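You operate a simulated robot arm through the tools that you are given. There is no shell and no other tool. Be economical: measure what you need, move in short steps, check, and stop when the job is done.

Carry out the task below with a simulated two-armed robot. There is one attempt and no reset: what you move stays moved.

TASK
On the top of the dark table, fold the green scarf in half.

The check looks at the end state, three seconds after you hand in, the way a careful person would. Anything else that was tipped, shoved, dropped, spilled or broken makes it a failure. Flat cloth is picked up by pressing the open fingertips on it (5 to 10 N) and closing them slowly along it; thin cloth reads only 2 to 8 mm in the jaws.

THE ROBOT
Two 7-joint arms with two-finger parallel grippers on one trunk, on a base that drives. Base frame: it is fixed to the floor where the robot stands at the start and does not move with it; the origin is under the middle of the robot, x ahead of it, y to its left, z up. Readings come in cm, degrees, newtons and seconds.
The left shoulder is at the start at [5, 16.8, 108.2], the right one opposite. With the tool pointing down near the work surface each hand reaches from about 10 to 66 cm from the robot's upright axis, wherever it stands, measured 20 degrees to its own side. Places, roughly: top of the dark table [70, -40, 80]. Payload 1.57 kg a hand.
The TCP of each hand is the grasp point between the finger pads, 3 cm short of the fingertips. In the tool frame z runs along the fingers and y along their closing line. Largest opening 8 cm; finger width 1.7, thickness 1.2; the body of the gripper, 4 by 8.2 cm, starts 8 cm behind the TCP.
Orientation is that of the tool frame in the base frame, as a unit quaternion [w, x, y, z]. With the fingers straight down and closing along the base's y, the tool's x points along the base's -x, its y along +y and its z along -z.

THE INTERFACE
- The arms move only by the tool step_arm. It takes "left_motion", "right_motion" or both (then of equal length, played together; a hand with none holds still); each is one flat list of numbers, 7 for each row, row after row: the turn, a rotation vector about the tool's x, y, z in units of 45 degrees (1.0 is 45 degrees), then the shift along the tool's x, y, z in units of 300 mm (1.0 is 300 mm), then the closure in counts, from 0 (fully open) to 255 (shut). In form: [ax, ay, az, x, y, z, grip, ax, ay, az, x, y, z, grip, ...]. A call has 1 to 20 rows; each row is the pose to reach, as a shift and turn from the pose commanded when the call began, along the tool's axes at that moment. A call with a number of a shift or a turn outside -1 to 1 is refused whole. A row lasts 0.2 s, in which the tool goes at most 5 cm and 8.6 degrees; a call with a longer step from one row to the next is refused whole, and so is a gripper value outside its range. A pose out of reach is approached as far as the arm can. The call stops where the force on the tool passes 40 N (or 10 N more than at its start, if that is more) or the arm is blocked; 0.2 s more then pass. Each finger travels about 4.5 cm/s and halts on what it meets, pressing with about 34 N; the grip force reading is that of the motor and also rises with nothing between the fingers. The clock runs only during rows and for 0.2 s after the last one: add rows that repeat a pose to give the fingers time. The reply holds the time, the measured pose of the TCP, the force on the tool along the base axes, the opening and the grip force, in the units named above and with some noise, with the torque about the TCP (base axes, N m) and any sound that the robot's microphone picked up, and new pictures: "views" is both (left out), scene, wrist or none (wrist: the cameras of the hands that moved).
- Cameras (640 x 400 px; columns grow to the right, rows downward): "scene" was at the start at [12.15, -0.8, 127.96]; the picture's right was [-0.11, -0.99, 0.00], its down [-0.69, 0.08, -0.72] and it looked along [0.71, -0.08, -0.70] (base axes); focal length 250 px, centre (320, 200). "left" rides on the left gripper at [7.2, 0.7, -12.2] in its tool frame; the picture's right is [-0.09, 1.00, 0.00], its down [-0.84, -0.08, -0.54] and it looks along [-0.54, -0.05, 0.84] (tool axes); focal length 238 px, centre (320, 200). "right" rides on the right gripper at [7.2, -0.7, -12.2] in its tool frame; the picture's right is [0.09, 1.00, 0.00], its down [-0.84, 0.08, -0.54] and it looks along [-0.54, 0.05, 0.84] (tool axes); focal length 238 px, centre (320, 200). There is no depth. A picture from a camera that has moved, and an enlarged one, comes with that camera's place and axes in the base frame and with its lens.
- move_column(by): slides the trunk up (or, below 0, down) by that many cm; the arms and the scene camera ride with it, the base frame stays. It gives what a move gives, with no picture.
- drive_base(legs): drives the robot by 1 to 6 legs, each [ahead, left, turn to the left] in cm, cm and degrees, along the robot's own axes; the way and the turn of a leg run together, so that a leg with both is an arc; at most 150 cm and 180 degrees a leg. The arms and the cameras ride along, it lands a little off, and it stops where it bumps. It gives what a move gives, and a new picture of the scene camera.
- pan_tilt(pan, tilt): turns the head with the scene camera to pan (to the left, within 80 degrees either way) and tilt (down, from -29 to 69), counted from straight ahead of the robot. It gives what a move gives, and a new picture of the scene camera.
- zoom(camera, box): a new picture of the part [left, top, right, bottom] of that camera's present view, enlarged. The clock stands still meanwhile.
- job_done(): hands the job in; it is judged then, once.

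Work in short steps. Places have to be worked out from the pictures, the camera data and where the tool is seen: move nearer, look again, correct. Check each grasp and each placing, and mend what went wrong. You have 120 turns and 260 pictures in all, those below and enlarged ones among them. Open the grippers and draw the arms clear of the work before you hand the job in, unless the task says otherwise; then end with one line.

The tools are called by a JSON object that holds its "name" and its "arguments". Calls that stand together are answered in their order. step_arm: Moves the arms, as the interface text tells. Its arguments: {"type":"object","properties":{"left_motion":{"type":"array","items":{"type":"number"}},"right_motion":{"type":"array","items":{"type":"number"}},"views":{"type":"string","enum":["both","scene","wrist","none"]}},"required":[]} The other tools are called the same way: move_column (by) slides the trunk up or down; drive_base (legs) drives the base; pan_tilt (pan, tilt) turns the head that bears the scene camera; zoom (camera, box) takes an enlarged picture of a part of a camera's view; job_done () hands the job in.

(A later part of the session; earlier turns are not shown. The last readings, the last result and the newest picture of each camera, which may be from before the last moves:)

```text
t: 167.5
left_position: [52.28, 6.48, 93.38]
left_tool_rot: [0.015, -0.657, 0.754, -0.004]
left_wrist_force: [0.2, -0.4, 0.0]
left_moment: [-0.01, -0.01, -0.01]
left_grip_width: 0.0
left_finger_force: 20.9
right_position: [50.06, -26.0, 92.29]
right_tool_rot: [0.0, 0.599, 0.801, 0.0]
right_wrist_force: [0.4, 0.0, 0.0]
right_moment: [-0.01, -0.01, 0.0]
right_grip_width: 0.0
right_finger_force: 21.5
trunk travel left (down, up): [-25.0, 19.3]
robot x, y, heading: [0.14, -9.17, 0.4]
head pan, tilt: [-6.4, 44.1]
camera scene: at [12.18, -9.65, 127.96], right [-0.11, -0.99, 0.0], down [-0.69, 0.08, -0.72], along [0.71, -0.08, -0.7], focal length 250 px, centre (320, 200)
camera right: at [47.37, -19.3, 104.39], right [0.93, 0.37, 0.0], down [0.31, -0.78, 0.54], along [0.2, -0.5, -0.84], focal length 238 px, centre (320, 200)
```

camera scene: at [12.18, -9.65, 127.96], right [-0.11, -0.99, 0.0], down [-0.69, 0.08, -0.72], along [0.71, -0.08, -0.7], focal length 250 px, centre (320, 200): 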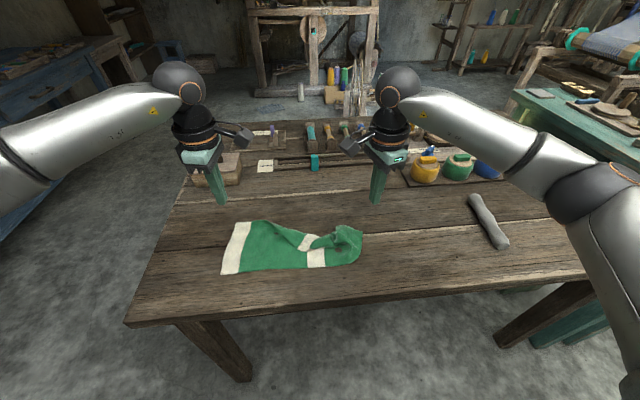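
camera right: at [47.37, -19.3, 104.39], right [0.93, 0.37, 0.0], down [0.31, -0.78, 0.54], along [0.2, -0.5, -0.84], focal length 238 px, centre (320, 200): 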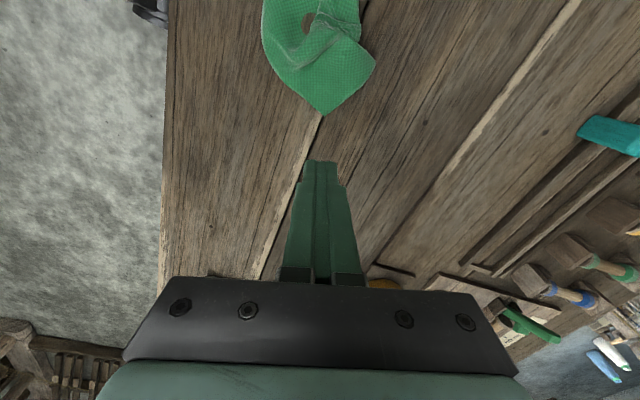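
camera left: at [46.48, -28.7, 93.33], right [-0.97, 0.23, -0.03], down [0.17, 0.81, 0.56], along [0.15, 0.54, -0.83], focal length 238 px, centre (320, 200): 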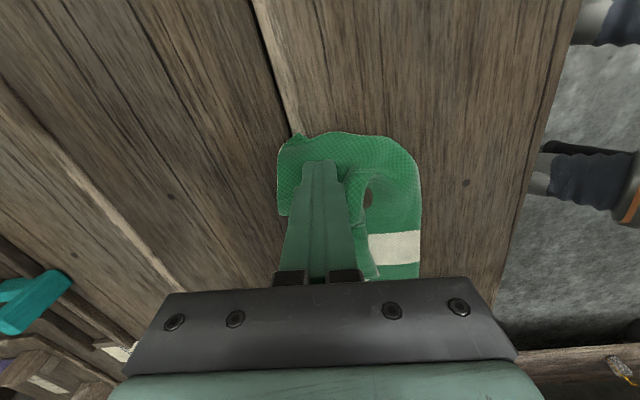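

The near corner is at about (49.8, -24.8). I'll press just inside it with the right fingertip and drag it toward the robot and right.

{"name": "step_arm", "arguments": {"right_motion": [0, 0, 0, 0.077, 0.009, 0.1, 255, 0, 0, 0, 0.077, 0.009, 0.22, 255, 0, 0, 0, 0.077, 0.009, 0.33, 255, 0, 0, 0, 0.077, 0.009, 0.37, 255, 0, 0, 0, 0.077, 0.009, 0.376, 255, 0, 0, 0, 0.077, 0.009, 0.376, 255, 0, 0, 0, 0.057, -0.025, 0.376, 255, 0, 0, 0, 0.037, -0.06, 0.376, 255, 0, 0, 0, 0.016, -0.094, 0.376, 255, 0, 0, 0, -0.004, -0.128, 0.376, 255, 0, 0, 0, -0.025, -0.162, 0.376, 255, 0, 0, 0, -0.045, -0.196, 0.376, 255, 0, 0, 0, -0.066, -0.23, 0.376, 255, 0, 0, 0, -0.086, -0.264, 0.376, 255, 0, 0, 0, -0.086, -0.264, 0.33, 255, 0, 0, 0, -0.086, -0.264, 0.22, 255, 0, 0, 0, -0.086, -0.264, 0.1, 255], "views": "wrist"}}

{"name": "zoom", "arguments": {"camera": "scene", "box": [160, 170, 400, 320]}}

```text
t: 171.1
left_position: [52.25, 6.64, 93.46]
left_tool_rot: [0.015, -0.657, 0.754, -0.005]
left_wrist_force: [-0.3, -0.3, 0.3]
left_moment: [0.01, 0.0, -0.01]
left_grip_width: 0.0
left_finger_force: 21.2
right_position: [43.21, -30.48, 89.23]
right_tool_rot: [0.0, 0.599, 0.801, 0.0]
right_wrist_force: [-0.5, 0.2, -0.9]
right_moment: [0.0, 0.03, 0.02]
right_grip_width: 0.01
right_finger_force: 21.6
trunk travel left (down, up): [-25.0, 19.3]
robot x, y, heading: [0.07, -8.52, 0.3]
head pan, tilt: [-6.4, 44.1]
camera right: at [40.52, -23.99, 101.45], right [0.93, 0.37, 0.0], down [0.31, -0.78, 0.54], along [0.2, -0.5, -0.84], focal length 238 px, centre (320, 200)
```

right: 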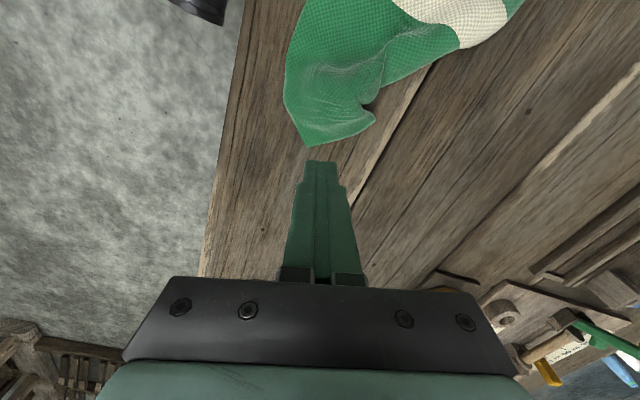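

```text
2.67 times, centred on (280, 245) of scene
camera zoom: at [12.15, -9.65, 127.95], right [-0.11, -0.99, 0.0], down [-0.69, 0.08, -0.72], along [0.71, -0.08, -0.7], focal length 667 px, centre (427, 80)
```

zoom: 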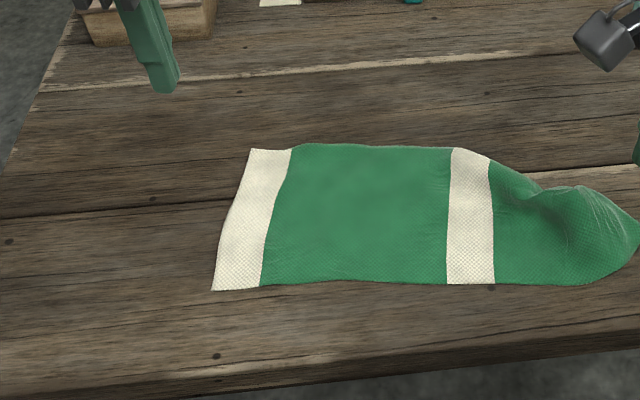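

Excellent: the scarf is mostly flat now. The far-right corner is folded in at about (47.2, -28), so I'll press there and drag it outward to roughly (56.5, -32.5).

{"name": "step_arm", "arguments": {"right_motion": [0, 0, 0, 0.02, 0.07, 0, 255, 0, 0, 0, 0.039, 0.14, 0.03, 255, 0, 0, 0, 0.039, 0.14, 0.13, 255, 0, 0, 0, 0.039, 0.14, 0.23, 255, 0, 0, 0, 0.039, 0.14, 0.268, 255, 0, 0, 0, 0.039, 0.14, 0.272, 255, 0, 0, 0, 0.013, 0.169, 0.272, 255, 0, 0, 0, -0.013, 0.198, 0.272, 255, 0, 0, 0, -0.039, 0.227, 0.272, 255, 0, 0, 0, -0.065, 0.256, 0.272, 255, 0, 0, 0, -0.09, 0.286, 0.272, 255, 0, 0, 0, -0.116, 0.315, 0.272, 255, 0, 0, 0, -0.142, 0.344, 0.272, 255, 0, 0, 0, -0.168, 0.373, 0.272, 255, 0, 0, 0, -0.194, 0.402, 0.272, 255, 0, 0, 0, -0.194, 0.402, 0.23, 255, 0, 0, 0, -0.194, 0.402, 0.12, 255, 0, 0, 0, -0.194, 0.402, 0.0, 255], "views": "wrist"}}

{"name": "zoom", "arguments": {"camera": "scene", "box": [190, 170, 430, 320]}}

```text
t: 174.9
left_position: [52.28, 6.68, 93.41]
left_tool_rot: [0.015, -0.658, 0.753, -0.004]
left_wrist_force: [-0.2, 0.5, 0.4]
left_moment: [-0.01, 0.02, -0.02]
left_grip_width: 0.01
left_finger_force: 21.7
right_position: [56.37, -32.93, 89.06]
right_tool_rot: [-0.001, 0.6, 0.8, 0.0]
right_wrist_force: [0.0, 0.3, 0.5]
right_moment: [0.02, 0.02, -0.02]
right_grip_width: 0.0
right_finger_force: 21.6
trunk travel left (down, up): [-25.0, 19.3]
robot x, y, heading: [-0.01, -8.94, 0.4]
head pan, tilt: [-6.4, 44.1]
camera right: at [53.64, -26.24, 101.27], right [0.93, 0.37, 0.0], down [0.31, -0.78, 0.54], along [0.2, -0.5, -0.84], focal length 238 px, centre (320, 200)
```

right: 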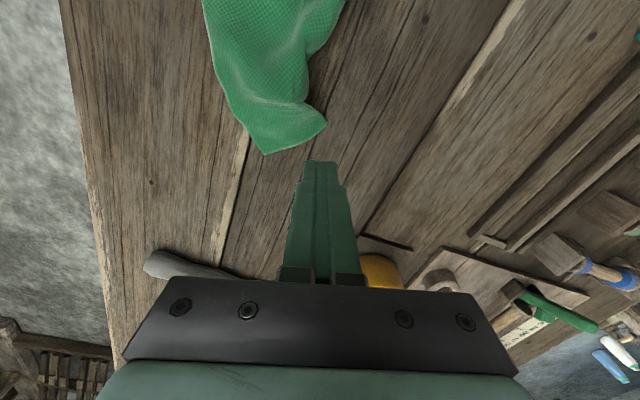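

```text
2.67 times, centred on (310, 245) of scene
camera zoom: at [12.15, -9.65, 127.95], right [-0.11, -0.99, 0.0], down [-0.69, 0.08, -0.72], along [0.71, -0.08, -0.7], focal length 667 px, centre (347, 80)
```

zoom: 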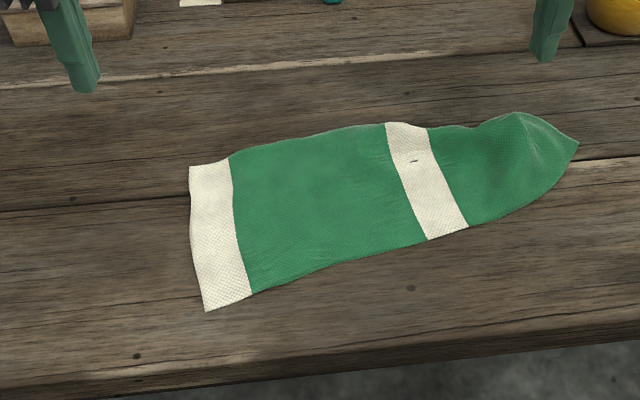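

The far-right corner is tucked under this end. I'll pinch the visible end edge with the right hand, lift so the tucked corner drops, and lay it back, as worked before.

{"name": "step_arm", "arguments": {"right_motion": [0, 0, -0.15, 0.003, -0.02, 0, 111, 0, 0, -0.3, 0.006, -0.04, 0, 111, 0, 0, -0.45, 0.01, -0.07, 0, 111, 0, 0, -0.6, 0.013, -0.104, 0.04, 111, 0, 0, -0.73, 0.013, -0.104, 0.12, 111, 0, 0, -0.73, 0.013, -0.104, 0.22, 111, 0, 0, -0.73, 0.013, -0.104, 0.262, 111, 0, 0, -0.73, 0.013, -0.104, 0.27, 111, 0, 0, -0.73, 0.013, -0.104, 0.27, 111, 0, 0, -0.73, 0.013, -0.104, 0.27, 125, 0, 0, -0.73, 0.013, -0.104, 0.27, 140, 0, 0, -0.73, 0.013, -0.104, 0.27, 155, 0, 0, -0.73, 0.013, -0.104, 0.27, 170, 0, 0, -0.73, 0.013, -0.104, 0.27, 185, 0, 0, -0.73, 0.013, -0.104, 0.27, 200, 0, 0, -0.73, 0.013, -0.104, 0.27, 215, 0, 0, -0.73, 0.013, -0.104, 0.27, 230, 0, 0, -0.73, 0.013, -0.104, 0.27, 245, 0, 0, -0.73, 0.013, -0.104, 0.27, 255, 0, 0, -0.73, 0.013, -0.104, 0.27, 255], "views": "wrist"}}

```text
t: 179.1
left_position: [52.19, 6.68, 93.43]
left_tool_rot: [0.016, -0.657, 0.754, -0.004]
left_wrist_force: [0.1, 0.1, -0.1]
left_moment: [0.01, 0.0, -0.02]
left_grip_width: 0.01
left_finger_force: 21.2
right_position: [53.17, -33.28, 81.22]
right_tool_rot: [0.001, 0.349, 0.937, 0.0]
right_wrist_force: [-3.2, -2.3, 15.6]
right_moment: [-0.06, 0.11, 0.04]
right_grip_width: 0.29
right_finger_force: 24.4
trunk travel left (down, up): [-25.0, 19.3]
robot x, y, heading: [-0.01, -8.72, 0.1]
head pan, tilt: [-6.4, 44.1]
camera right: at [47.32, -29.26, 93.43], right [0.58, 0.81, 0.0], down [0.68, -0.49, 0.54], along [0.44, -0.32, -0.84], focal length 238 px, centre (320, 200)
```

right: 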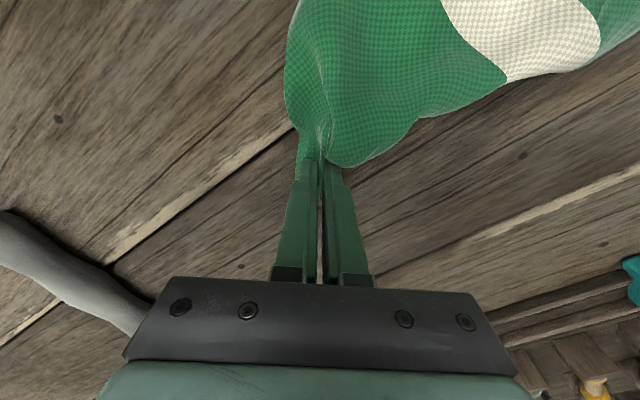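

Gripped. I'll lift away from the robot, let the corner drop, then lay it back while moving toward the robot and release.

{"name": "step_arm", "arguments": {"right_motion": [0, 0, 0, -0.025, 0.022, -0.1, 255, 0, 0, 0, -0.05, 0.0436, -0.2, 255, 0, 0, 0, -0.0756, 0.0654, -0.3, 255, 0, 0, 0, -0.0756, 0.0654, -0.367, 255, 0, 0, 0, -0.0756, 0.0654, -0.367, 255, 0, 0, 0, -0.0756, 0.0654, -0.367, 255, 0, 0, 0, -0.0756, 0.0654, -0.283, 255, 0, 0, 0, -0.0443, 0.0251, -0.233, 255, 0, 0, 0, -0.0109, -0.0126, -0.183, 255, 0, 0, 0, 0.0225, -0.0503, -0.143, 255, 0, 0, 0, 0.056, -0.088, -0.107, 255, 0, 0, 0, 0.0916, -0.1233, -0.073, 255, 0, 0, 0, 0.1294, -0.156, -0.043, 255, 0, 0, 0, 0.1546, -0.1778, -0.023, 255, 0, 0, 0, 0.1546, -0.1778, -0.02, 200, 0, 0, 0, 0.1546, -0.1778, -0.02, 140, 0, 0, 0, 0.1546, -0.1778, -0.03, 80, 0, 0, 0, 0.1546, -0.1778, -0.1, 80, 0, 0, 0, 0.1546, -0.1778, -0.22, 80, 0, 0, 0, 0.1546, -0.1778, -0.35, 80], "views": "wrist"}}

{"name": "zoom", "arguments": {"camera": "scene", "box": [190, 170, 430, 320]}}

```text
t: 183.3
left_position: [52.21, 6.62, 93.43]
left_tool_rot: [0.015, -0.658, 0.753, -0.004]
left_wrist_force: [-0.1, -0.6, 0.2]
left_moment: [0.0, 0.0, 0.01]
left_grip_width: 0.0
left_finger_force: 21.4
right_position: [46.35, -34.33, 91.62]
right_tool_rot: [0.0, 0.349, 0.937, 0.0]
right_wrist_force: [-0.2, -0.4, 0.5]
right_moment: [-0.02, 0.01, 0.01]
right_grip_width: 5.49
right_finger_force: 0.0
trunk travel left (down, up): [-25.0, 19.3]
robot x, y, heading: [0.35, -9.13, 0.2]
head pan, tilt: [-6.4, 44.1]
camera right: at [40.36, -30.27, 103.94], right [0.58, 0.81, 0.0], down [0.68, -0.49, 0.54], along [0.44, -0.31, -0.84], focal length 238 px, centre (320, 200)
```

right: 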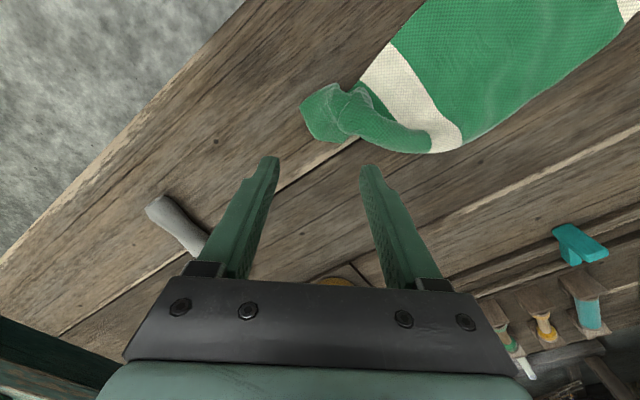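

```text
2.67 times, centred on (310, 245) of scene
camera zoom: at [12.16, -9.65, 127.95], right [-0.11, -0.99, 0.0], down [-0.69, 0.08, -0.72], along [0.71, -0.08, -0.7], focal length 667 px, centre (347, 80)
```

zoom: 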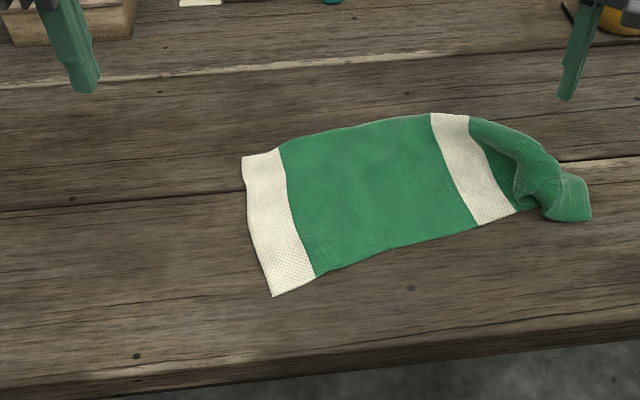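

The end is bunched again because nothing held the rest in place. I'll pin the white end with the left hand and grasp the bunched end with the right to stretch it out.

{"name": "step_arm", "arguments": {"left_motion": [0, 0, 0, 0.08, 0.017, 0, 60, 0, 0, 0, 0.16, 0.034, 0, 60, 0, 0, 0, 0.24, 0.05, 0, 60, 0, 0, 0, 0.32, 0.067, 0.05, 60, 0, 0, 0, 0.4, 0.084, 0.13, 60, 0, 0, 0, 0.485, 0.101, 0.22, 60, 0, 0, 0, 0.485, 0.101, 0.32, 60, 0, 0, 0, 0.485, 0.101, 0.4, 60, 0, 0, 0, 0.485, 0.101, 0.416, 60, 0, 0, 0, 0.485, 0.101, 0.416, 60, 0, 0, 0, 0.485, 0.101, 0.416, 60, 0, 0, 0, 0.485, 0.101, 0.416, 60, 0, 0, 0, 0.485, 0.101, 0.416, 60, 0, 0, 0, 0.485, 0.101, 0.416, 60, 0, 0, 0, 0.485, 0.101, 0.416, 60, 0, 0, 0, 0.485, 0.101, 0.416, 60], "right_motion": [0, 0, 0, 0.043, 0, 0, 60, 0, 0, 0, 0.043, 0, 0.1, 60, 0, 0, 0, 0.043, 0, 0.2, 60, 0, 0, 0, 0.043, 0, 0.3, 60, 0, 0, 0, 0.043, 0, 0.338, 60, 0, 0, 0, 0.043, 0, 0.345, 75, 0, 0, 0, 0.043, 0, 0.345, 95, 0, 0, 0, 0.043, 0, 0.345, 115, 0, 0, 0, 0.043, 0, 0.345, 135, 0, 0, 0, 0.043, 0, 0.345, 155, 0, 0, 0, 0.043, 0, 0.345, 175, 0, 0, 0, 0.043, 0, 0.345, 195, 0, 0, 0, 0.043, 0, 0.345, 215, 0, 0, 0, 0.043, 0, 0.345, 235, 0, 0, 0, 0.043, 0, 0.345, 255, 0, 0, 0, 0.043, 0, 0.345, 255], "views": "wrist"}}

```text
t: 185.5
left_position: [47.61, -7.24, 81.2]
left_tool_rot: [0.016, -0.657, 0.753, -0.009]
left_wrist_force: [-2.7, 1.3, 13.7]
left_moment: [0.06, 0.68, -0.03]
left_grip_width: 6.35
left_finger_force: 1.2
right_position: [45.39, -33.41, 81.46]
right_tool_rot: [0.002, 0.347, 0.938, 0.001]
right_wrist_force: [2.0, 1.2, 9.9]
right_moment: [0.11, -0.07, -0.04]
right_grip_width: 2.02
right_finger_force: 5.4
trunk travel left (down, up): [-25.0, 19.3]
robot x, y, heading: [0.14, -8.76, 0.5]
head pan, tilt: [-6.4, 44.1]
stopped in row 11 (left hand): the force on the tool passed its limit at 43 N (the readings are from after the stop); the commanded pose is now the measured one
camera right: at [39.42, -29.33, 93.59], right [0.58, 0.81, 0.0], down [0.68, -0.49, 0.55], along [0.45, -0.31, -0.84], focal length 238 px, centre (320, 200)
camera left: at [45.39, -14.41, 93.38], right [-0.97, 0.23, -0.03], down [0.17, 0.81, 0.55], along [0.15, 0.53, -0.83], focal length 238 px, centre (320, 200)
```

right: 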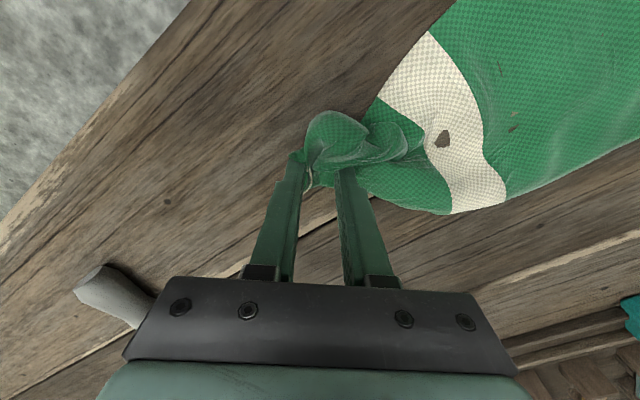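
left: 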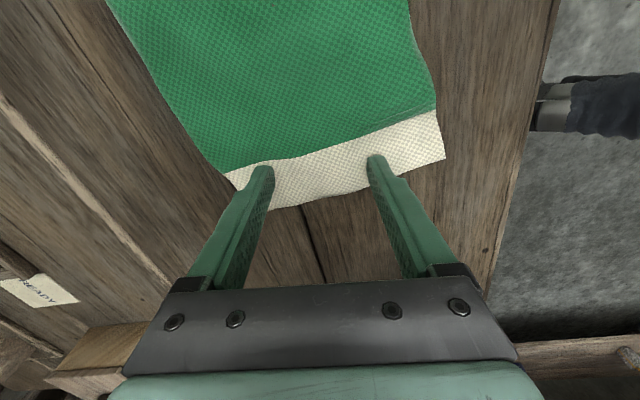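

Left pin is good. I'll finish closing the right jaws and pull toward -y.

{"name": "step_arm", "arguments": {"right_motion": [0, 0, 0, 0, 0, 0, 255, 0, 0, 0, 0, 0, 0, 255, 0, 0, 0, 0, 0, 0, 255, 0, 0, 0, 0, 0, -0.06, 255, 0, 0, 0, -0.04, -0.03, -0.1, 255, 0, 0, 0, -0.08, -0.06, -0.1, 255, 0, 0, 0, -0.12, -0.09, -0.1, 255, 0, 0, 0, -0.16, -0.12, -0.09, 255, 0, 0, 0, -0.2, -0.15, -0.07, 255, 0, 0, 0, -0.247, -0.183, -0.05, 255], "views": "both"}}

{"name": "zoom", "arguments": {"camera": "scene", "box": [220, 170, 460, 320]}}

```text
t: 187.7
left_position: [47.49, -7.57, 81.22]
left_tool_rot: [0.013, -0.656, 0.755, -0.012]
left_wrist_force: [0.7, -16.9, 21.2]
left_moment: [-0.46, 0.83, 0.64]
left_grip_width: 5.82
left_finger_force: 0.0
right_position: [47.25, -42.21, 82.8]
right_tool_rot: [-0.001, 0.347, 0.938, 0.003]
right_wrist_force: [-2.0, 21.5, 0.8]
right_moment: [0.6, 0.03, -0.2]
right_grip_width: 0.51
right_finger_force: 25.1
trunk travel left (down, up): [-25.0, 19.3]
robot x, y, heading: [0.13, -9.15, 0.1]
head pan, tilt: [-6.4, 44.1]
camera scene: at [12.0, -9.61, 127.97], right [-0.11, -0.99, 0.0], down [-0.69, 0.08, -0.72], along [0.72, -0.08, -0.69], focal length 250 px, centre (320, 200)
camera right: at [41.33, -38.22, 94.95], right [0.58, 0.82, 0.01], down [0.69, -0.49, 0.54], along [0.44, -0.31, -0.84], focal length 238 px, centre (320, 200)
```

scene: 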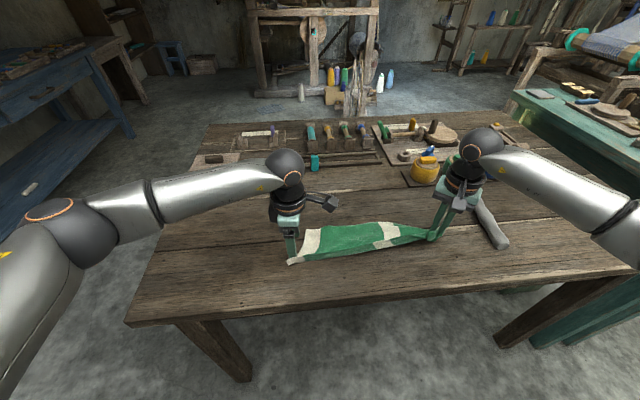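
right: 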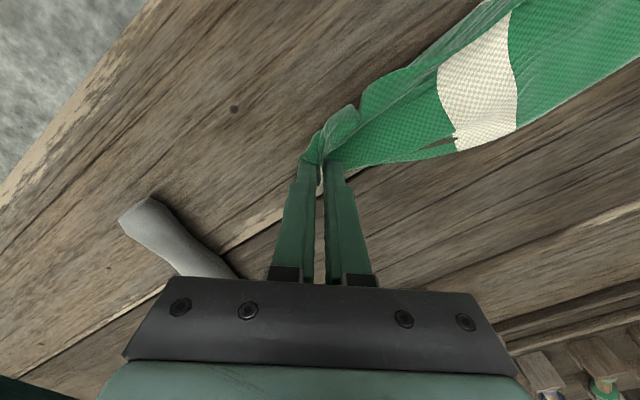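

```text
2.67 times, centred on (340, 245) of scene
camera zoom: at [12.0, -9.61, 127.97], right [-0.11, -0.99, 0.0], down [-0.69, 0.08, -0.72], along [0.72, -0.08, -0.69], focal length 667 px, centre (267, 80)
```

zoom: 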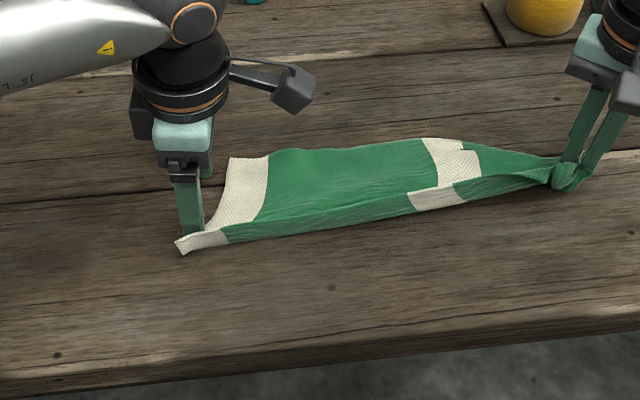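

Taut. I'll relax the pull, lower and release with the right hand, keeping the left pinned.

{"name": "step_arm", "arguments": {"right_motion": [0, 0, 0, 0.03, 0.03, 0.01, 255, 0, 0, 0, 0.04, 0.04, 0.035, 255, 0, 0, 0, 0.04, 0.04, 0.04, 180, 0, 0, 0, 0.04, 0.04, 0.04, 100, 0, 0, 0, 0.04, 0.04, 0.04, 20, 0, 0, 0, 0.04, 0.04, 0, 0, 0, 0, 0, 0.04, 0.04, -0.12, 0, 0, 0, 0, 0.04, 0.04, -0.25, 0, 0, 0, 0, 0.04, 0.04, -0.36, 0], "views": "wrist"}}

{"name": "zoom", "arguments": {"camera": "scene", "box": [220, 170, 460, 320]}}

```text
t: 189.7
left_position: [47.62, -7.31, 81.29]
left_tool_rot: [0.016, -0.657, 0.753, -0.009]
left_wrist_force: [1.1, -1.9, 25.3]
left_moment: [-0.02, 0.98, 0.07]
left_grip_width: 5.89
left_finger_force: 0.1
right_position: [46.94, -40.71, 93.79]
right_tool_rot: [0.0, 0.348, 0.938, -0.001]
right_wrist_force: [-1.1, -0.2, 0.3]
right_moment: [0.01, 0.02, -0.01]
right_grip_width: 7.99
right_finger_force: 0.0
trunk travel left (down, up): [-25.0, 19.3]
robot x, y, heading: [-0.09, -8.65, 0.1]
head pan, tilt: [-6.4, 44.1]
camera right: at [41.04, -36.71, 105.84], right [0.58, 0.81, 0.0], down [0.68, -0.49, 0.54], along [0.44, -0.32, -0.84], focal length 238 px, centre (320, 200)
```

right: 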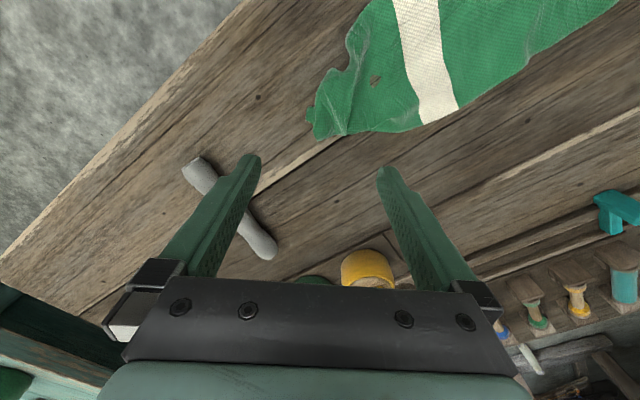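

```text
2.67 times, centred on (340, 245) of scene
camera zoom: at [11.98, -9.67, 127.98], right [-0.11, -0.99, 0.0], down [-0.69, 0.08, -0.72], along [0.72, -0.08, -0.69], focal length 667 px, centre (267, 80)
```

zoom: 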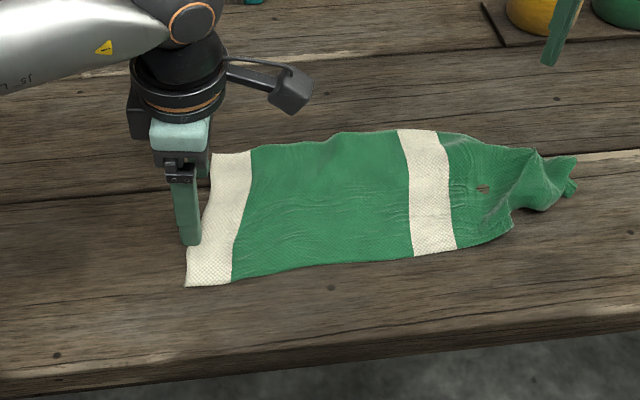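

Only the last few centimetres at the right end are crumpled. I'll press closed fingertips on the crumple with the jaws along the edge and open them while pressing, which spreads the cloth apart. The left keeps its pin.

{"name": "step_arm", "arguments": {"right_motion": [0, 0, 0.15, 0, 0, 0.02, 255, 0, 0, 0.3, 0, 0, 0.05, 255, 0, 0, 0.45, 0, 0, 0.1, 255, 0, 0, 0.6, 0, 0, 0.17, 255, 0, 0, 0.75, 0, 0, 0.25, 255, 0, 0, 0.9, 0, 0, 0.33, 255, 0, 0, 1.0, 0, 0, 0.4, 255, 0, 0, 1.0, 0, 0, 0.423, 255, 0, 0, 1.0, 0, 0, 0.423, 225, 0, 0, 1.0, 0, 0, 0.423, 195, 0, 0, 1.0, 0, 0, 0.423, 165, 0, 0, 1.0, 0, 0, 0.423, 135, 0, 0, 1.0, 0, 0, 0.423, 105, 0, 0, 1.0, 0, 0, 0.423, 75, 0, 0, 1.0, 0, 0, 0.423, 45, 0, 0, 1.0, 0, 0, 0.423, 15, 0, 0, 1.0, 0, 0, 0.423, 0, 0, 0, 1.0, 0, 0, 0.38, 0, 0, 0, 1.0, 0, 0, 0.25, 0, 0, 0, 1.0, 0, 0, 0.12, 0], "views": "wrist"}}

{"name": "zoom", "arguments": {"camera": "scene", "box": [220, 170, 460, 320]}}

```text
t: 193.9
left_position: [47.51, -7.34, 81.33]
left_tool_rot: [0.017, -0.658, 0.753, -0.009]
left_wrist_force: [0.5, 1.1, 27.5]
left_moment: [0.05, 1.06, -0.06]
left_grip_width: 5.98
left_finger_force: 0.1
right_position: [47.13, -40.89, 89.95]
right_tool_rot: [0.0, 0.679, 0.734, -0.002]
right_wrist_force: [0.3, 0.6, 0.7]
right_moment: [-0.02, 0.01, 0.0]
right_grip_width: 7.98
right_finger_force: 0.0
trunk travel left (down, up): [-25.0, 19.3]
robot x, y, heading: [-0.15, -8.99, 0.3]
head pan, tilt: [-6.4, 44.1]
camera right: at [46.06, -33.84, 102.1], right [0.99, 0.17, 0.0], down [0.14, -0.83, 0.54], along [0.09, -0.54, -0.84], focal length 238 px, centre (320, 200)
```

right: 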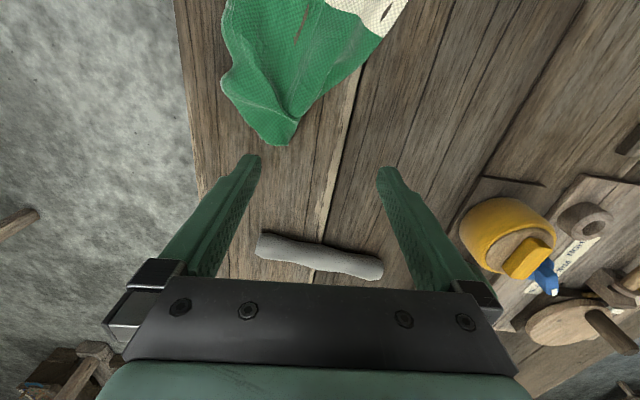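

```text
2.67 times, centred on (340, 245) of scene
camera zoom: at [11.96, -9.64, 127.97], right [-0.11, -0.99, 0.0], down [-0.69, 0.08, -0.72], along [0.72, -0.08, -0.69], focal length 667 px, centre (267, 80)
```

zoom: 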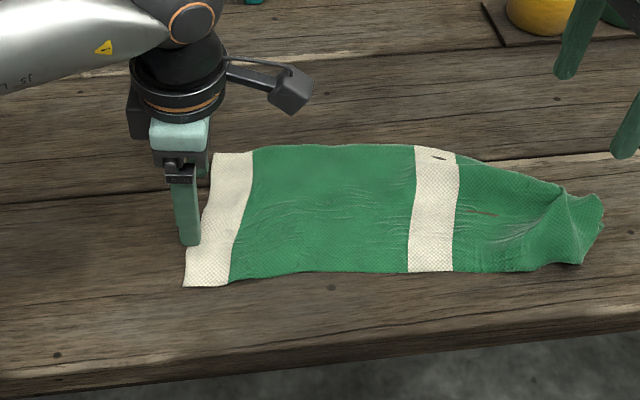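

The near half is spread flat now and only the far-right corner remains tucked. I'll pinch the end edge with the right hand again, this time with the left pin holding the rest.

{"name": "step_arm", "arguments": {"right_motion": [0, 0, 0.15, 0, -0.04, 0, 120, 0, 0, 0.3, 0.003, -0.08, 0, 120, 0, 0, 0.45, 0.006, -0.12, 0, 120, 0, 0, 0.6, 0.009, -0.153, 0.04, 120, 0, 0, 0.75, 0.009, -0.153, 0.12, 120, 0, 0, 0.9, 0.009, -0.153, 0.22, 120, 0, 0, 0.95, 0.009, -0.153, 0.288, 120, 0, 0, 0.95, 0.009, -0.153, 0.297, 120, 0, 0, 0.95, 0.009, -0.153, 0.298, 120, 0, 0, 0.95, 0.009, -0.153, 0.298, 134, 0, 0, 0.95, 0.009, -0.153, 0.298, 148, 0, 0, 0.95, 0.009, -0.153, 0.298, 162, 0, 0, 0.95, 0.009, -0.153, 0.298, 176, 0, 0, 0.95, 0.009, -0.153, 0.298, 190, 0, 0, 0.95, 0.009, -0.153, 0.298, 204, 0, 0, 0.95, 0.009, -0.153, 0.298, 218, 0, 0, 0.95, 0.009, -0.153, 0.298, 232, 0, 0, 0.95, 0.009, -0.153, 0.298, 246, 0, 0, 0.95, 0.009, -0.153, 0.298, 255, 0, 0, 0.95, 0.009, -0.153, 0.298, 255], "views": "wrist"}}

```text
t: 198.1
left_position: [47.36, -7.32, 81.33]
left_tool_rot: [0.016, -0.657, 0.753, -0.01]
left_wrist_force: [2.3, -3.2, 19.2]
left_moment: [-0.11, 0.61, 0.09]
left_grip_width: 5.81
left_finger_force: 0.0
right_position: [42.48, -40.79, 81.46]
right_tool_rot: [0.003, 0.901, 0.433, 0.005]
right_wrist_force: [-4.5, 3.3, 36.3]
right_moment: [0.07, 0.26, 0.0]
right_grip_width: 0.0
right_finger_force: 20.9
trunk travel left (down, up): [-25.0, 19.3]
robot x, y, heading: [-0.11, -8.82, 0.2]
head pan, tilt: [-6.4, 44.1]
camera right: at [46.43, -34.88, 93.64], right [0.84, -0.55, 0.01], down [-0.47, -0.7, 0.54], along [-0.29, -0.45, -0.84], focal length 238 px, centre (320, 200)
```

right: 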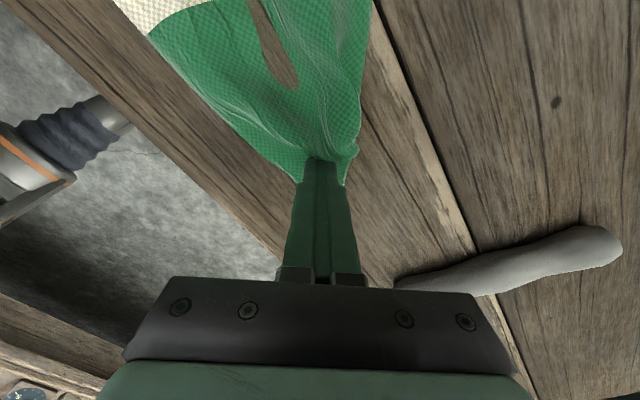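

Nothing in the jaws (0.0 mm), but the cloth is under the tips. I'll open them while pressing to spread the end along its edge, then lift and look.

{"name": "step_arm", "arguments": {"right_motion": [0, 0, 0, 0, 0, -0.003, 255, 0, 0, 0, 0, 0, -0.003, 225, 0, 0, 0, 0, 0, -0.003, 195, 0, 0, 0, 0, 0, -0.003, 165, 0, 0, 0, 0, 0, -0.003, 135, 0, 0, 0, 0, 0, -0.003, 105, 0, 0, 0, 0, 0, -0.003, 75, 0, 0, 0, 0, 0, -0.003, 45, 0, 0, 0, 0, 0, -0.003, 15, 0, 0, 0, 0, 0, -0.003, 0, 0, 0, 0, 0, 0, -0.05, 0, 0, 0, 0, 0, 0, -0.18, 0, 0, 0, 0, 0, 0, -0.3, 0], "views": "wrist"}}

{"name": "zoom", "arguments": {"camera": "scene", "box": [220, 170, 460, 320]}}

```text
t: 200.9
left_position: [47.48, -7.22, 81.24]
left_tool_rot: [0.017, -0.657, 0.753, -0.01]
left_wrist_force: [0.6, 6.5, 29.1]
left_moment: [0.23, 1.16, -0.25]
left_grip_width: 6.11
left_finger_force: 0.1
right_position: [42.62, -40.77, 90.13]
right_tool_rot: [0.001, 0.901, 0.435, 0.0]
right_wrist_force: [0.1, -0.1, 0.5]
right_moment: [-0.03, -0.01, 0.03]
right_grip_width: 8.0
right_finger_force: 0.0
trunk travel left (down, up): [-25.0, 19.3]
robot x, y, heading: [-0.18, -9.34, 0.2]
head pan, tilt: [-6.4, 44.1]
camera right: at [46.54, -34.93, 102.32], right [0.84, -0.55, 0.0], down [-0.46, -0.7, 0.54], along [-0.3, -0.45, -0.84], focal length 238 px, centre (320, 200)
```

right: 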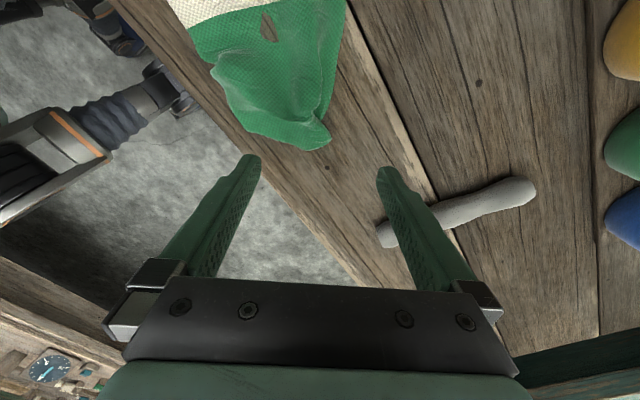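

```text
2.67 times, centred on (340, 245) of scene
camera zoom: at [11.95, -9.61, 127.98], right [-0.11, -0.99, 0.0], down [-0.69, 0.08, -0.72], along [0.72, -0.08, -0.69], focal length 667 px, centre (267, 80)
```

zoom: 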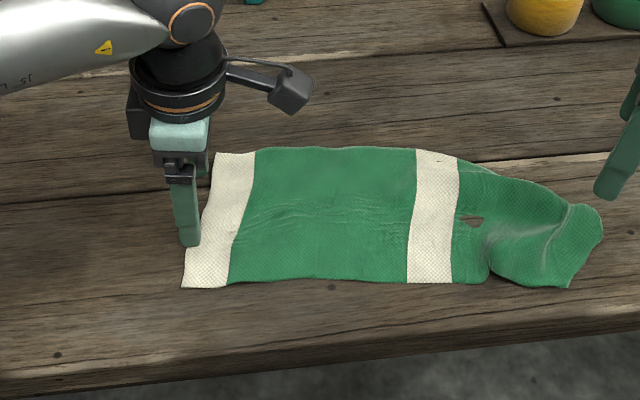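

The scarf is flat apart from one small tuck at the right end, and the white end is neat. I'll fold the white end over with the right hand, whose camera stays on top when tilted. First I'll raise both hands, reposition the base 6 cm right, and bring the right hand to the white end.

{"name": "step_arm", "arguments": {"left_motion": [0, 0, 0, 0, 0, -0.1, 60, 0, 0, 0, 0, 0, -0.22, 60, 0, 0, 0, -0.05, 0, -0.35, 60, 0, 0, 0, -0.17, 0, -0.45, 60, 0, 0, 0, -0.3, 0, -0.5, 60, 0, 0, 0, -0.45, 0, -0.5, 60, 0, 0, 0, -0.6, 0, -0.5, 60], "right_motion": [0, 0, -0.15, 0, 0, -0.1, 96, 0, 0, -0.3, 0, 0, -0.2, 96, 0, 0, -0.45, 0, 0, -0.3, 96, 0, 0, -0.59, 0, 0, -0.33, 96, 0, 0, -0.59, 0, 0, -0.33, 96, 0, 0, -0.59, 0, 0, -0.33, 96, 0, 0, -0.59, 0, 0, -0.33, 96], "views": "none"}}

{"name": "drive_base", "arguments": {"legs": [[0, -6, 0]]}}

{"name": "step_arm", "arguments": {"right_motion": [0, 0, 0, 0.12, -0.02, 0, 96, 0, 0, 0, 0.25, -0.04, 0, 96, 0, 0, 0, 0.38, -0.06, 0, 96, 0, 0, 0, 0.51, -0.08, 0, 96, 0, 0, 0, 0.64, -0.1, 0, 96, 0, 0, 0, 0.77, -0.118, 0, 96], "views": "none"}}

{"name": "step_arm", "arguments": {"right_motion": [0, 0, 0, 0.12, 0, 0, 96, 0, 0, 0, 0.25, 0, 0.1, 96, 0, 0, 0, 0.38, 0, 0.2, 96, 0, 0, 0, 0.5, 0, 0.3, 96, 0, 0, 0, 0.5, 0, 0.42, 96, 0, 0, 0, 0.5, 0, 0.47, 96], "views": "both"}}

```text
t: 202.5
left_position: [49.45, 10.82, 96.29]
left_tool_rot: [0.016, -0.655, 0.755, -0.008]
left_wrist_force: [0.2, 0.8, -0.6]
left_moment: [0.0, -0.04, -0.02]
left_grip_width: 6.11
left_finger_force: 0.1
right_position: [42.72, -40.76, 99.88]
right_tool_rot: [-0.001, 0.777, 0.63, -0.002]
right_wrist_force: [-0.8, 0.4, -0.8]
right_moment: [0.0, -0.02, -0.01]
right_grip_width: 4.97
right_finger_force: 0.0
trunk travel left (down, up): [-25.0, 19.3]
robot x, y, heading: [0.02, -8.93, 0.3]
head pan, tilt: [-6.4, 44.1]
```

```text
t: 203.7
left_position: [49.49, 4.93, 96.2]
left_tool_rot: [0.015, -0.657, 0.754, -0.007]
left_wrist_force: [0.8, 0.2, -0.4]
left_moment: [0.01, 0.01, -0.02]
left_grip_width: 6.12
left_finger_force: 0.0
right_position: [42.55, -46.71, 99.81]
right_tool_rot: [0.001, 0.777, 0.629, -0.001]
right_wrist_force: [0.2, 0.5, -0.5]
right_moment: [0.06, 0.0, -0.03]
right_grip_width: 5.0
right_finger_force: 0.0
trunk travel left (down, up): [-25.0, 19.3]
robot x, y, heading: [0.18, -14.42, 0.4]
head pan, tilt: [-6.4, 44.1]
camera scene: at [12.18, -15.48, 127.96], right [-0.11, -0.99, 0.0], down [-0.69, 0.08, -0.72], along [0.71, -0.08, -0.7], focal length 250 px, centre (320, 200)
```

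scene: 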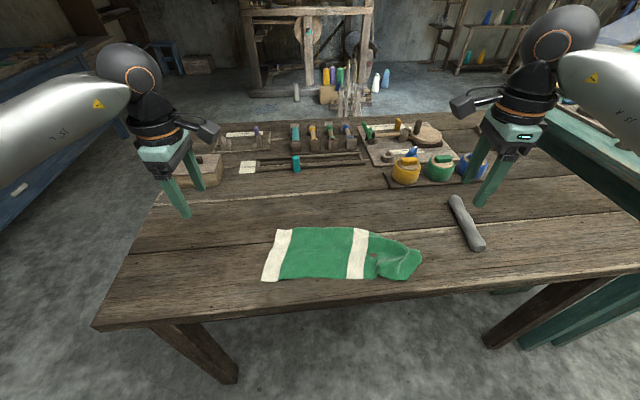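

```text
t: 205.1
left_position: [49.6, 5.01, 96.18]
left_tool_rot: [0.016, -0.657, 0.754, -0.007]
left_wrist_force: [0.5, 0.0, -0.9]
left_moment: [-0.03, -0.01, -0.01]
left_grip_width: 6.12
left_finger_force: 0.0
right_position: [44.04, -23.26, 99.72]
right_tool_rot: [0.001, 0.778, 0.629, -0.002]
right_wrist_force: [-0.3, -0.1, -0.3]
right_moment: [0.0, 0.0, -0.01]
right_grip_width: 5.0
right_finger_force: 0.1
trunk travel left (down, up): [-25.0, 19.3]
robot x, y, heading: [0.08, -14.67, 0.1]
head pan, tilt: [-6.4, 44.1]
```

```text
t: 206.5
left_position: [49.64, 4.93, 96.18]
left_tool_rot: [0.015, -0.656, 0.754, -0.007]
left_wrist_force: [-0.1, -0.2, -0.2]
left_moment: [0.0, 0.01, 0.02]
left_grip_width: 6.13
left_finger_force: 0.1
right_position: [47.29, -8.66, 85.68]
right_tool_rot: [-0.001, 0.777, 0.63, -0.001]
right_wrist_force: [-0.4, -0.3, 0.5]
right_moment: [-0.02, 0.04, -0.02]
right_grip_width: 5.0
right_finger_force: 0.1
trunk travel left (down, up): [-25.0, 19.3]
robot x, y, heading: [0.08, -14.82, 0.3]
head pan, tilt: [-6.4, 44.1]
camera scene: at [12.18, -15.45, 127.96], right [-0.11, -0.99, 0.0], down [-0.69, 0.08, -0.72], along [0.71, -0.08, -0.7], focal length 250 px, centre (320, 200)
camera right: at [48.14, -1.62, 97.82], right [0.99, -0.12, 0.0], down [-0.1, -0.83, 0.54], along [-0.06, -0.54, -0.84], focal length 238 px, centre (320, 200)
```

scene: 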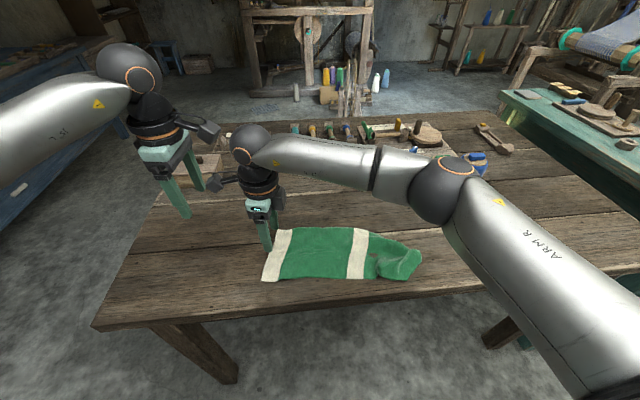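
right: 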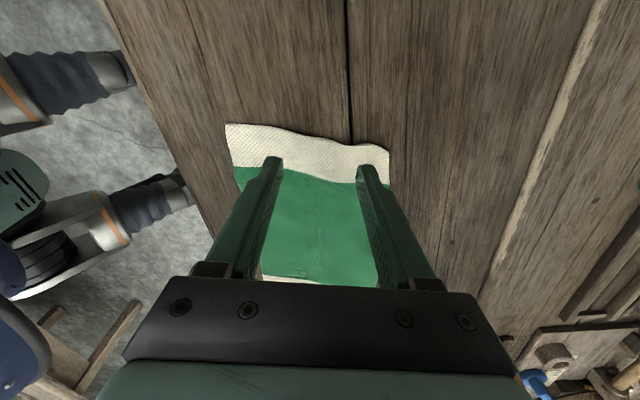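

The right jaws are centred about 1 cm inside the white edge. I'll move the left hand further back, press, and close.

{"name": "step_arm", "arguments": {"left_motion": [0, 0, 0, -0.1, 0, 0, 60, 0, 0, 0, -0.2, 0, 0, 60, 0, 0, 0, -0.27, 0, 0, 60, 0, 0, 0, -0.27, 0, 0, 60, 0, 0, 0, -0.27, 0, 0, 60, 0, 0, 0, -0.27, 0, 0, 60, 0, 0, 0, -0.27, 0, 0, 60, 0, 0, 0, -0.27, 0, 0, 60, 0, 0, 0, -0.27, 0, 0, 60, 0, 0, 0, -0.27, 0, 0, 60, 0, 0, 0, -0.27, 0, 0, 60, 0, 0, 0, -0.27, 0, 0, 60, 0, 0, 0, -0.27, 0, 0, 60, 0, 0, 0, -0.27, 0, 0, 60, 0, 0, 0, -0.27, 0, 0, 60, 0, 0, 0, -0.27, 0, 0, 60, 0, 0, 0, -0.27, 0, 0, 60], "right_motion": [0, 0, 0, 0, 0, 0.05, 96, 0, 0, 0, 0, 0, 0.1, 96, 0, 0, 0, 0, 0, 0.145, 96, 0, 0, 0, 0, 0, 0.154, 96, 0, 0, 0, 0, 0, 0.156, 96, 0, 0, 0, 0, 0, 0.156, 110, 0, 0, 0, 0, 0, 0.156, 124, 0, 0, 0, 0, 0, 0.156, 138, 0, 0, 0, 0, 0, 0.156, 152, 0, 0, 0, 0, 0, 0.156, 166, 0, 0, 0, 0, 0, 0.156, 180, 0, 0, 0, 0, 0, 0.156, 194, 0, 0, 0, 0, 0, 0.156, 210, 0, 0, 0, 0, 0, 0.156, 226, 0, 0, 0, 0, 0, 0.156, 242, 0, 0, 0, 0, 0, 0.156, 255, 0, 0, 0, 0, 0, 0.156, 255], "views": "wrist"}}

```text
t: 210.1
left_position: [50.7, 12.98, 96.47]
left_tool_rot: [0.017, -0.657, 0.754, -0.007]
left_wrist_force: [0.0, 0.4, 0.5]
left_moment: [-0.01, -0.02, 0.02]
left_grip_width: 6.15
left_finger_force: 0.1
right_position: [47.14, -8.7, 81.22]
right_tool_rot: [0.0, 0.778, 0.629, 0.0]
right_wrist_force: [-3.0, 0.4, 24.6]
right_moment: [-0.04, 0.15, -0.01]
right_grip_width: 0.27
right_finger_force: 24.3
trunk travel left (down, up): [-25.0, 19.3]
robot x, y, heading: [0.16, -14.9, 0.2]
head pan, tilt: [-6.4, 44.1]
camera right: at [47.85, -1.61, 93.35], right [0.99, -0.12, 0.0], down [-0.1, -0.83, 0.54], along [-0.06, -0.54, -0.84], focal length 238 px, centre (320, 200)
camera left: at [48.43, 5.78, 108.55], right [-0.97, 0.23, -0.03], down [0.17, 0.81, 0.56], along [0.15, 0.54, -0.83], focal length 238 px, centre (320, 200)
```

right: 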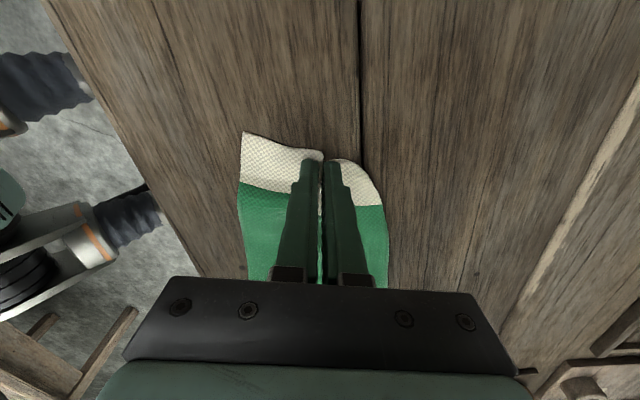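
left: 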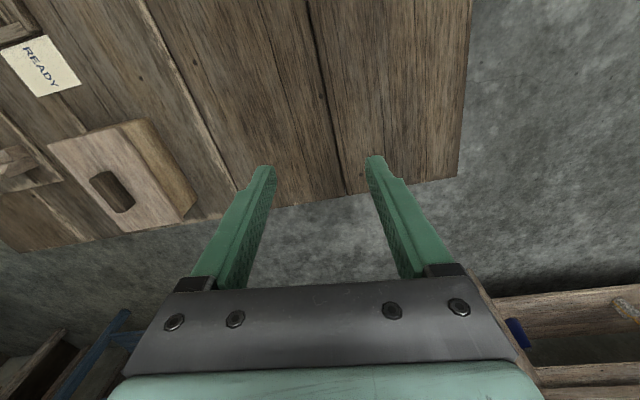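

Cleanly gripped at the edge's centre at 2.7 mm. I'll lift and carry toward -y with progressive tilt, mirroring the motion that worked.

{"name": "step_arm", "arguments": {"right_motion": [0, 0.11, 0, -0.013, 0.003, -0.06, 255, 0, 0.22, 0, -0.0464, 0.0065, -0.16, 255, 0, 0.33, 0, -0.0964, 0.012, -0.26, 255, 0, 0.44, 0, -0.163, 0.0197, -0.343, 255, 0, 0.56, 0, -0.246, 0.0306, -0.393, 255, 0, 0.67, 0, -0.346, 0.042, -0.427, 255, 0, 0.78, 0, -0.4457, 0.0546, -0.427, 255, 0, 0.89, 0, -0.5457, 0.066, -0.393, 255], "views": "scene"}}

{"name": "zoom", "arguments": {"camera": "scene", "box": [220, 170, 460, 320]}}

```text
t: 211.9
left_position: [50.67, 12.92, 96.25]
left_tool_rot: [0.016, -0.656, 0.755, -0.007]
left_wrist_force: [-0.5, -0.8, 0.6]
left_moment: [0.01, 0.0, -0.03]
left_grip_width: 6.09
left_finger_force: 0.1
right_position: [45.6, -25.15, 92.96]
right_tool_rot: [-0.215, 0.731, 0.591, 0.266]
right_wrist_force: [-0.2, -0.2, 0.3]
right_moment: [-0.02, -0.02, -0.01]
right_grip_width: 0.27
right_finger_force: 23.9
trunk travel left (down, up): [-25.0, 19.3]
robot x, y, heading: [0.24, -14.75, 0.0]
head pan, tilt: [-6.4, 44.1]
camera scene: at [12.17, -15.49, 127.96], right [-0.11, -0.99, 0.0], down [-0.69, 0.08, -0.72], along [0.71, -0.08, -0.7], focal length 250 px, centre (320, 200)
```

scene: 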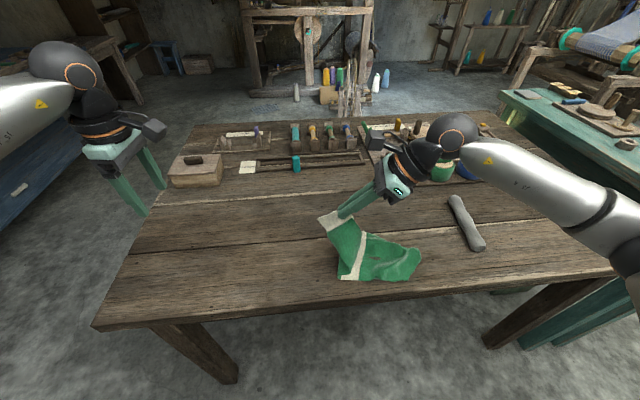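

```text
2.67 times, centred on (340, 245) of scene
camera zoom: at [12.17, -15.49, 127.96], right [-0.11, -0.99, 0.0], down [-0.69, 0.08, -0.72], along [0.71, -0.08, -0.7], focal length 667 px, centre (267, 80)
```

zoom: 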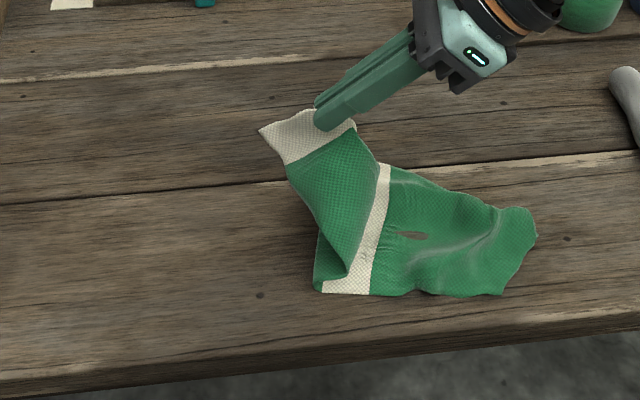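

Excellent: the crease sits exactly at the stripe's edge, the true middle. I'll continue partway over with the right hand and bring the left hand near, ready to pin the crease.

{"name": "step_arm", "arguments": {"left_motion": [0, 0, 0, 0.1, 0.005, -0.02, 60, 0, 0, 0, 0.2, 0.01, -0.04, 60, 0, 0, 0, 0.3, 0.015, -0.06, 60, 0, 0, 0, 0.4, 0.02, -0.06, 60, 0, 0, 0, 0.5, 0.025, -0.06, 60, 0, 0, 0, 0.6, 0.03, -0.06, 60, 0, 0, 0, 0.711, 0.036, -0.06, 60], "right_motion": [0, 0.05, 0.05, -0.07, 0.003, -0.012, 255, 0, 0.1, 0.1, -0.14, 0.006, -0.024, 255, 0, 0.15, 0.15, -0.22, 0.01, -0.036, 255, 0, 0.2, 0.2, -0.3, 0.013, -0.048, 255, 0, 0.25, 0.25, -0.383, 0.017, -0.06, 255, 0, 0.25, 0.25, -0.383, 0.017, -0.06, 255, 0, 0.25, 0.25, -0.383, 0.017, -0.06, 255], "views": "scene"}}

{"name": "zoom", "arguments": {"camera": "scene", "box": [220, 170, 460, 320]}}

```text
t: 213.5
left_position: [46.75, -8.0, 97.72]
left_tool_rot: [0.017, -0.657, 0.754, -0.007]
left_wrist_force: [0.6, -1.2, 0.1]
left_moment: [0.01, 0.01, -0.02]
left_grip_width: 6.13
left_finger_force: 0.0
right_position: [43.98, -34.98, 86.87]
right_tool_rot: [-0.297, 0.755, 0.493, 0.313]
right_wrist_force: [-0.2, 0.5, -0.2]
right_moment: [0.0, -0.02, 0.03]
right_grip_width: 0.23
right_finger_force: 23.8
trunk travel left (down, up): [-25.0, 19.3]
robot x, y, heading: [-0.1, -14.4, 0.4]
head pan, tilt: [-6.4, 44.1]
camera scene: at [12.18, -15.48, 127.96], right [-0.11, -0.99, 0.0], down [-0.69, 0.08, -0.72], along [0.71, -0.08, -0.7], focal length 250 px, centre (320, 200)
```

scene: 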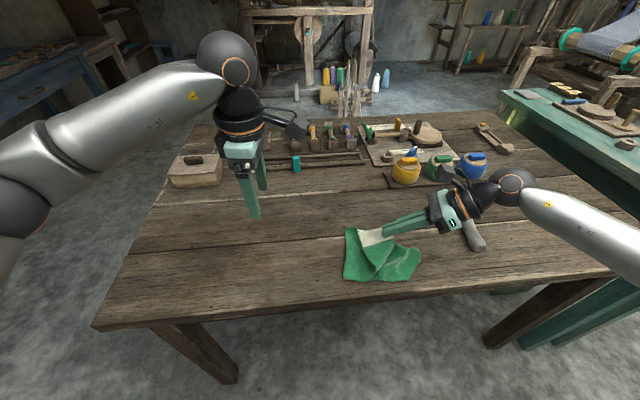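

```text
2.67 times, centred on (340, 245) of scene
camera zoom: at [12.18, -15.48, 127.96], right [-0.11, -0.99, 0.0], down [-0.69, 0.08, -0.72], along [0.71, -0.08, -0.7], focal length 667 px, centre (267, 80)
```

zoom: 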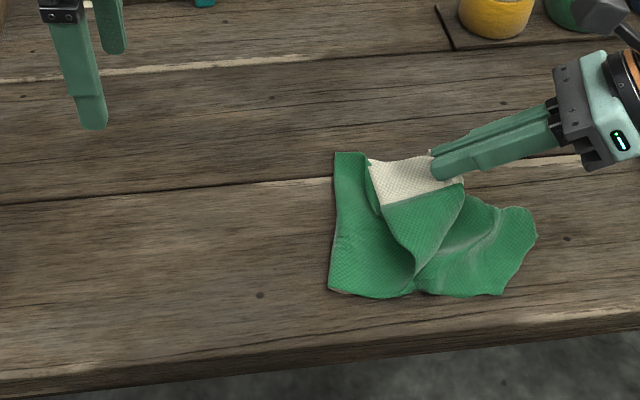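

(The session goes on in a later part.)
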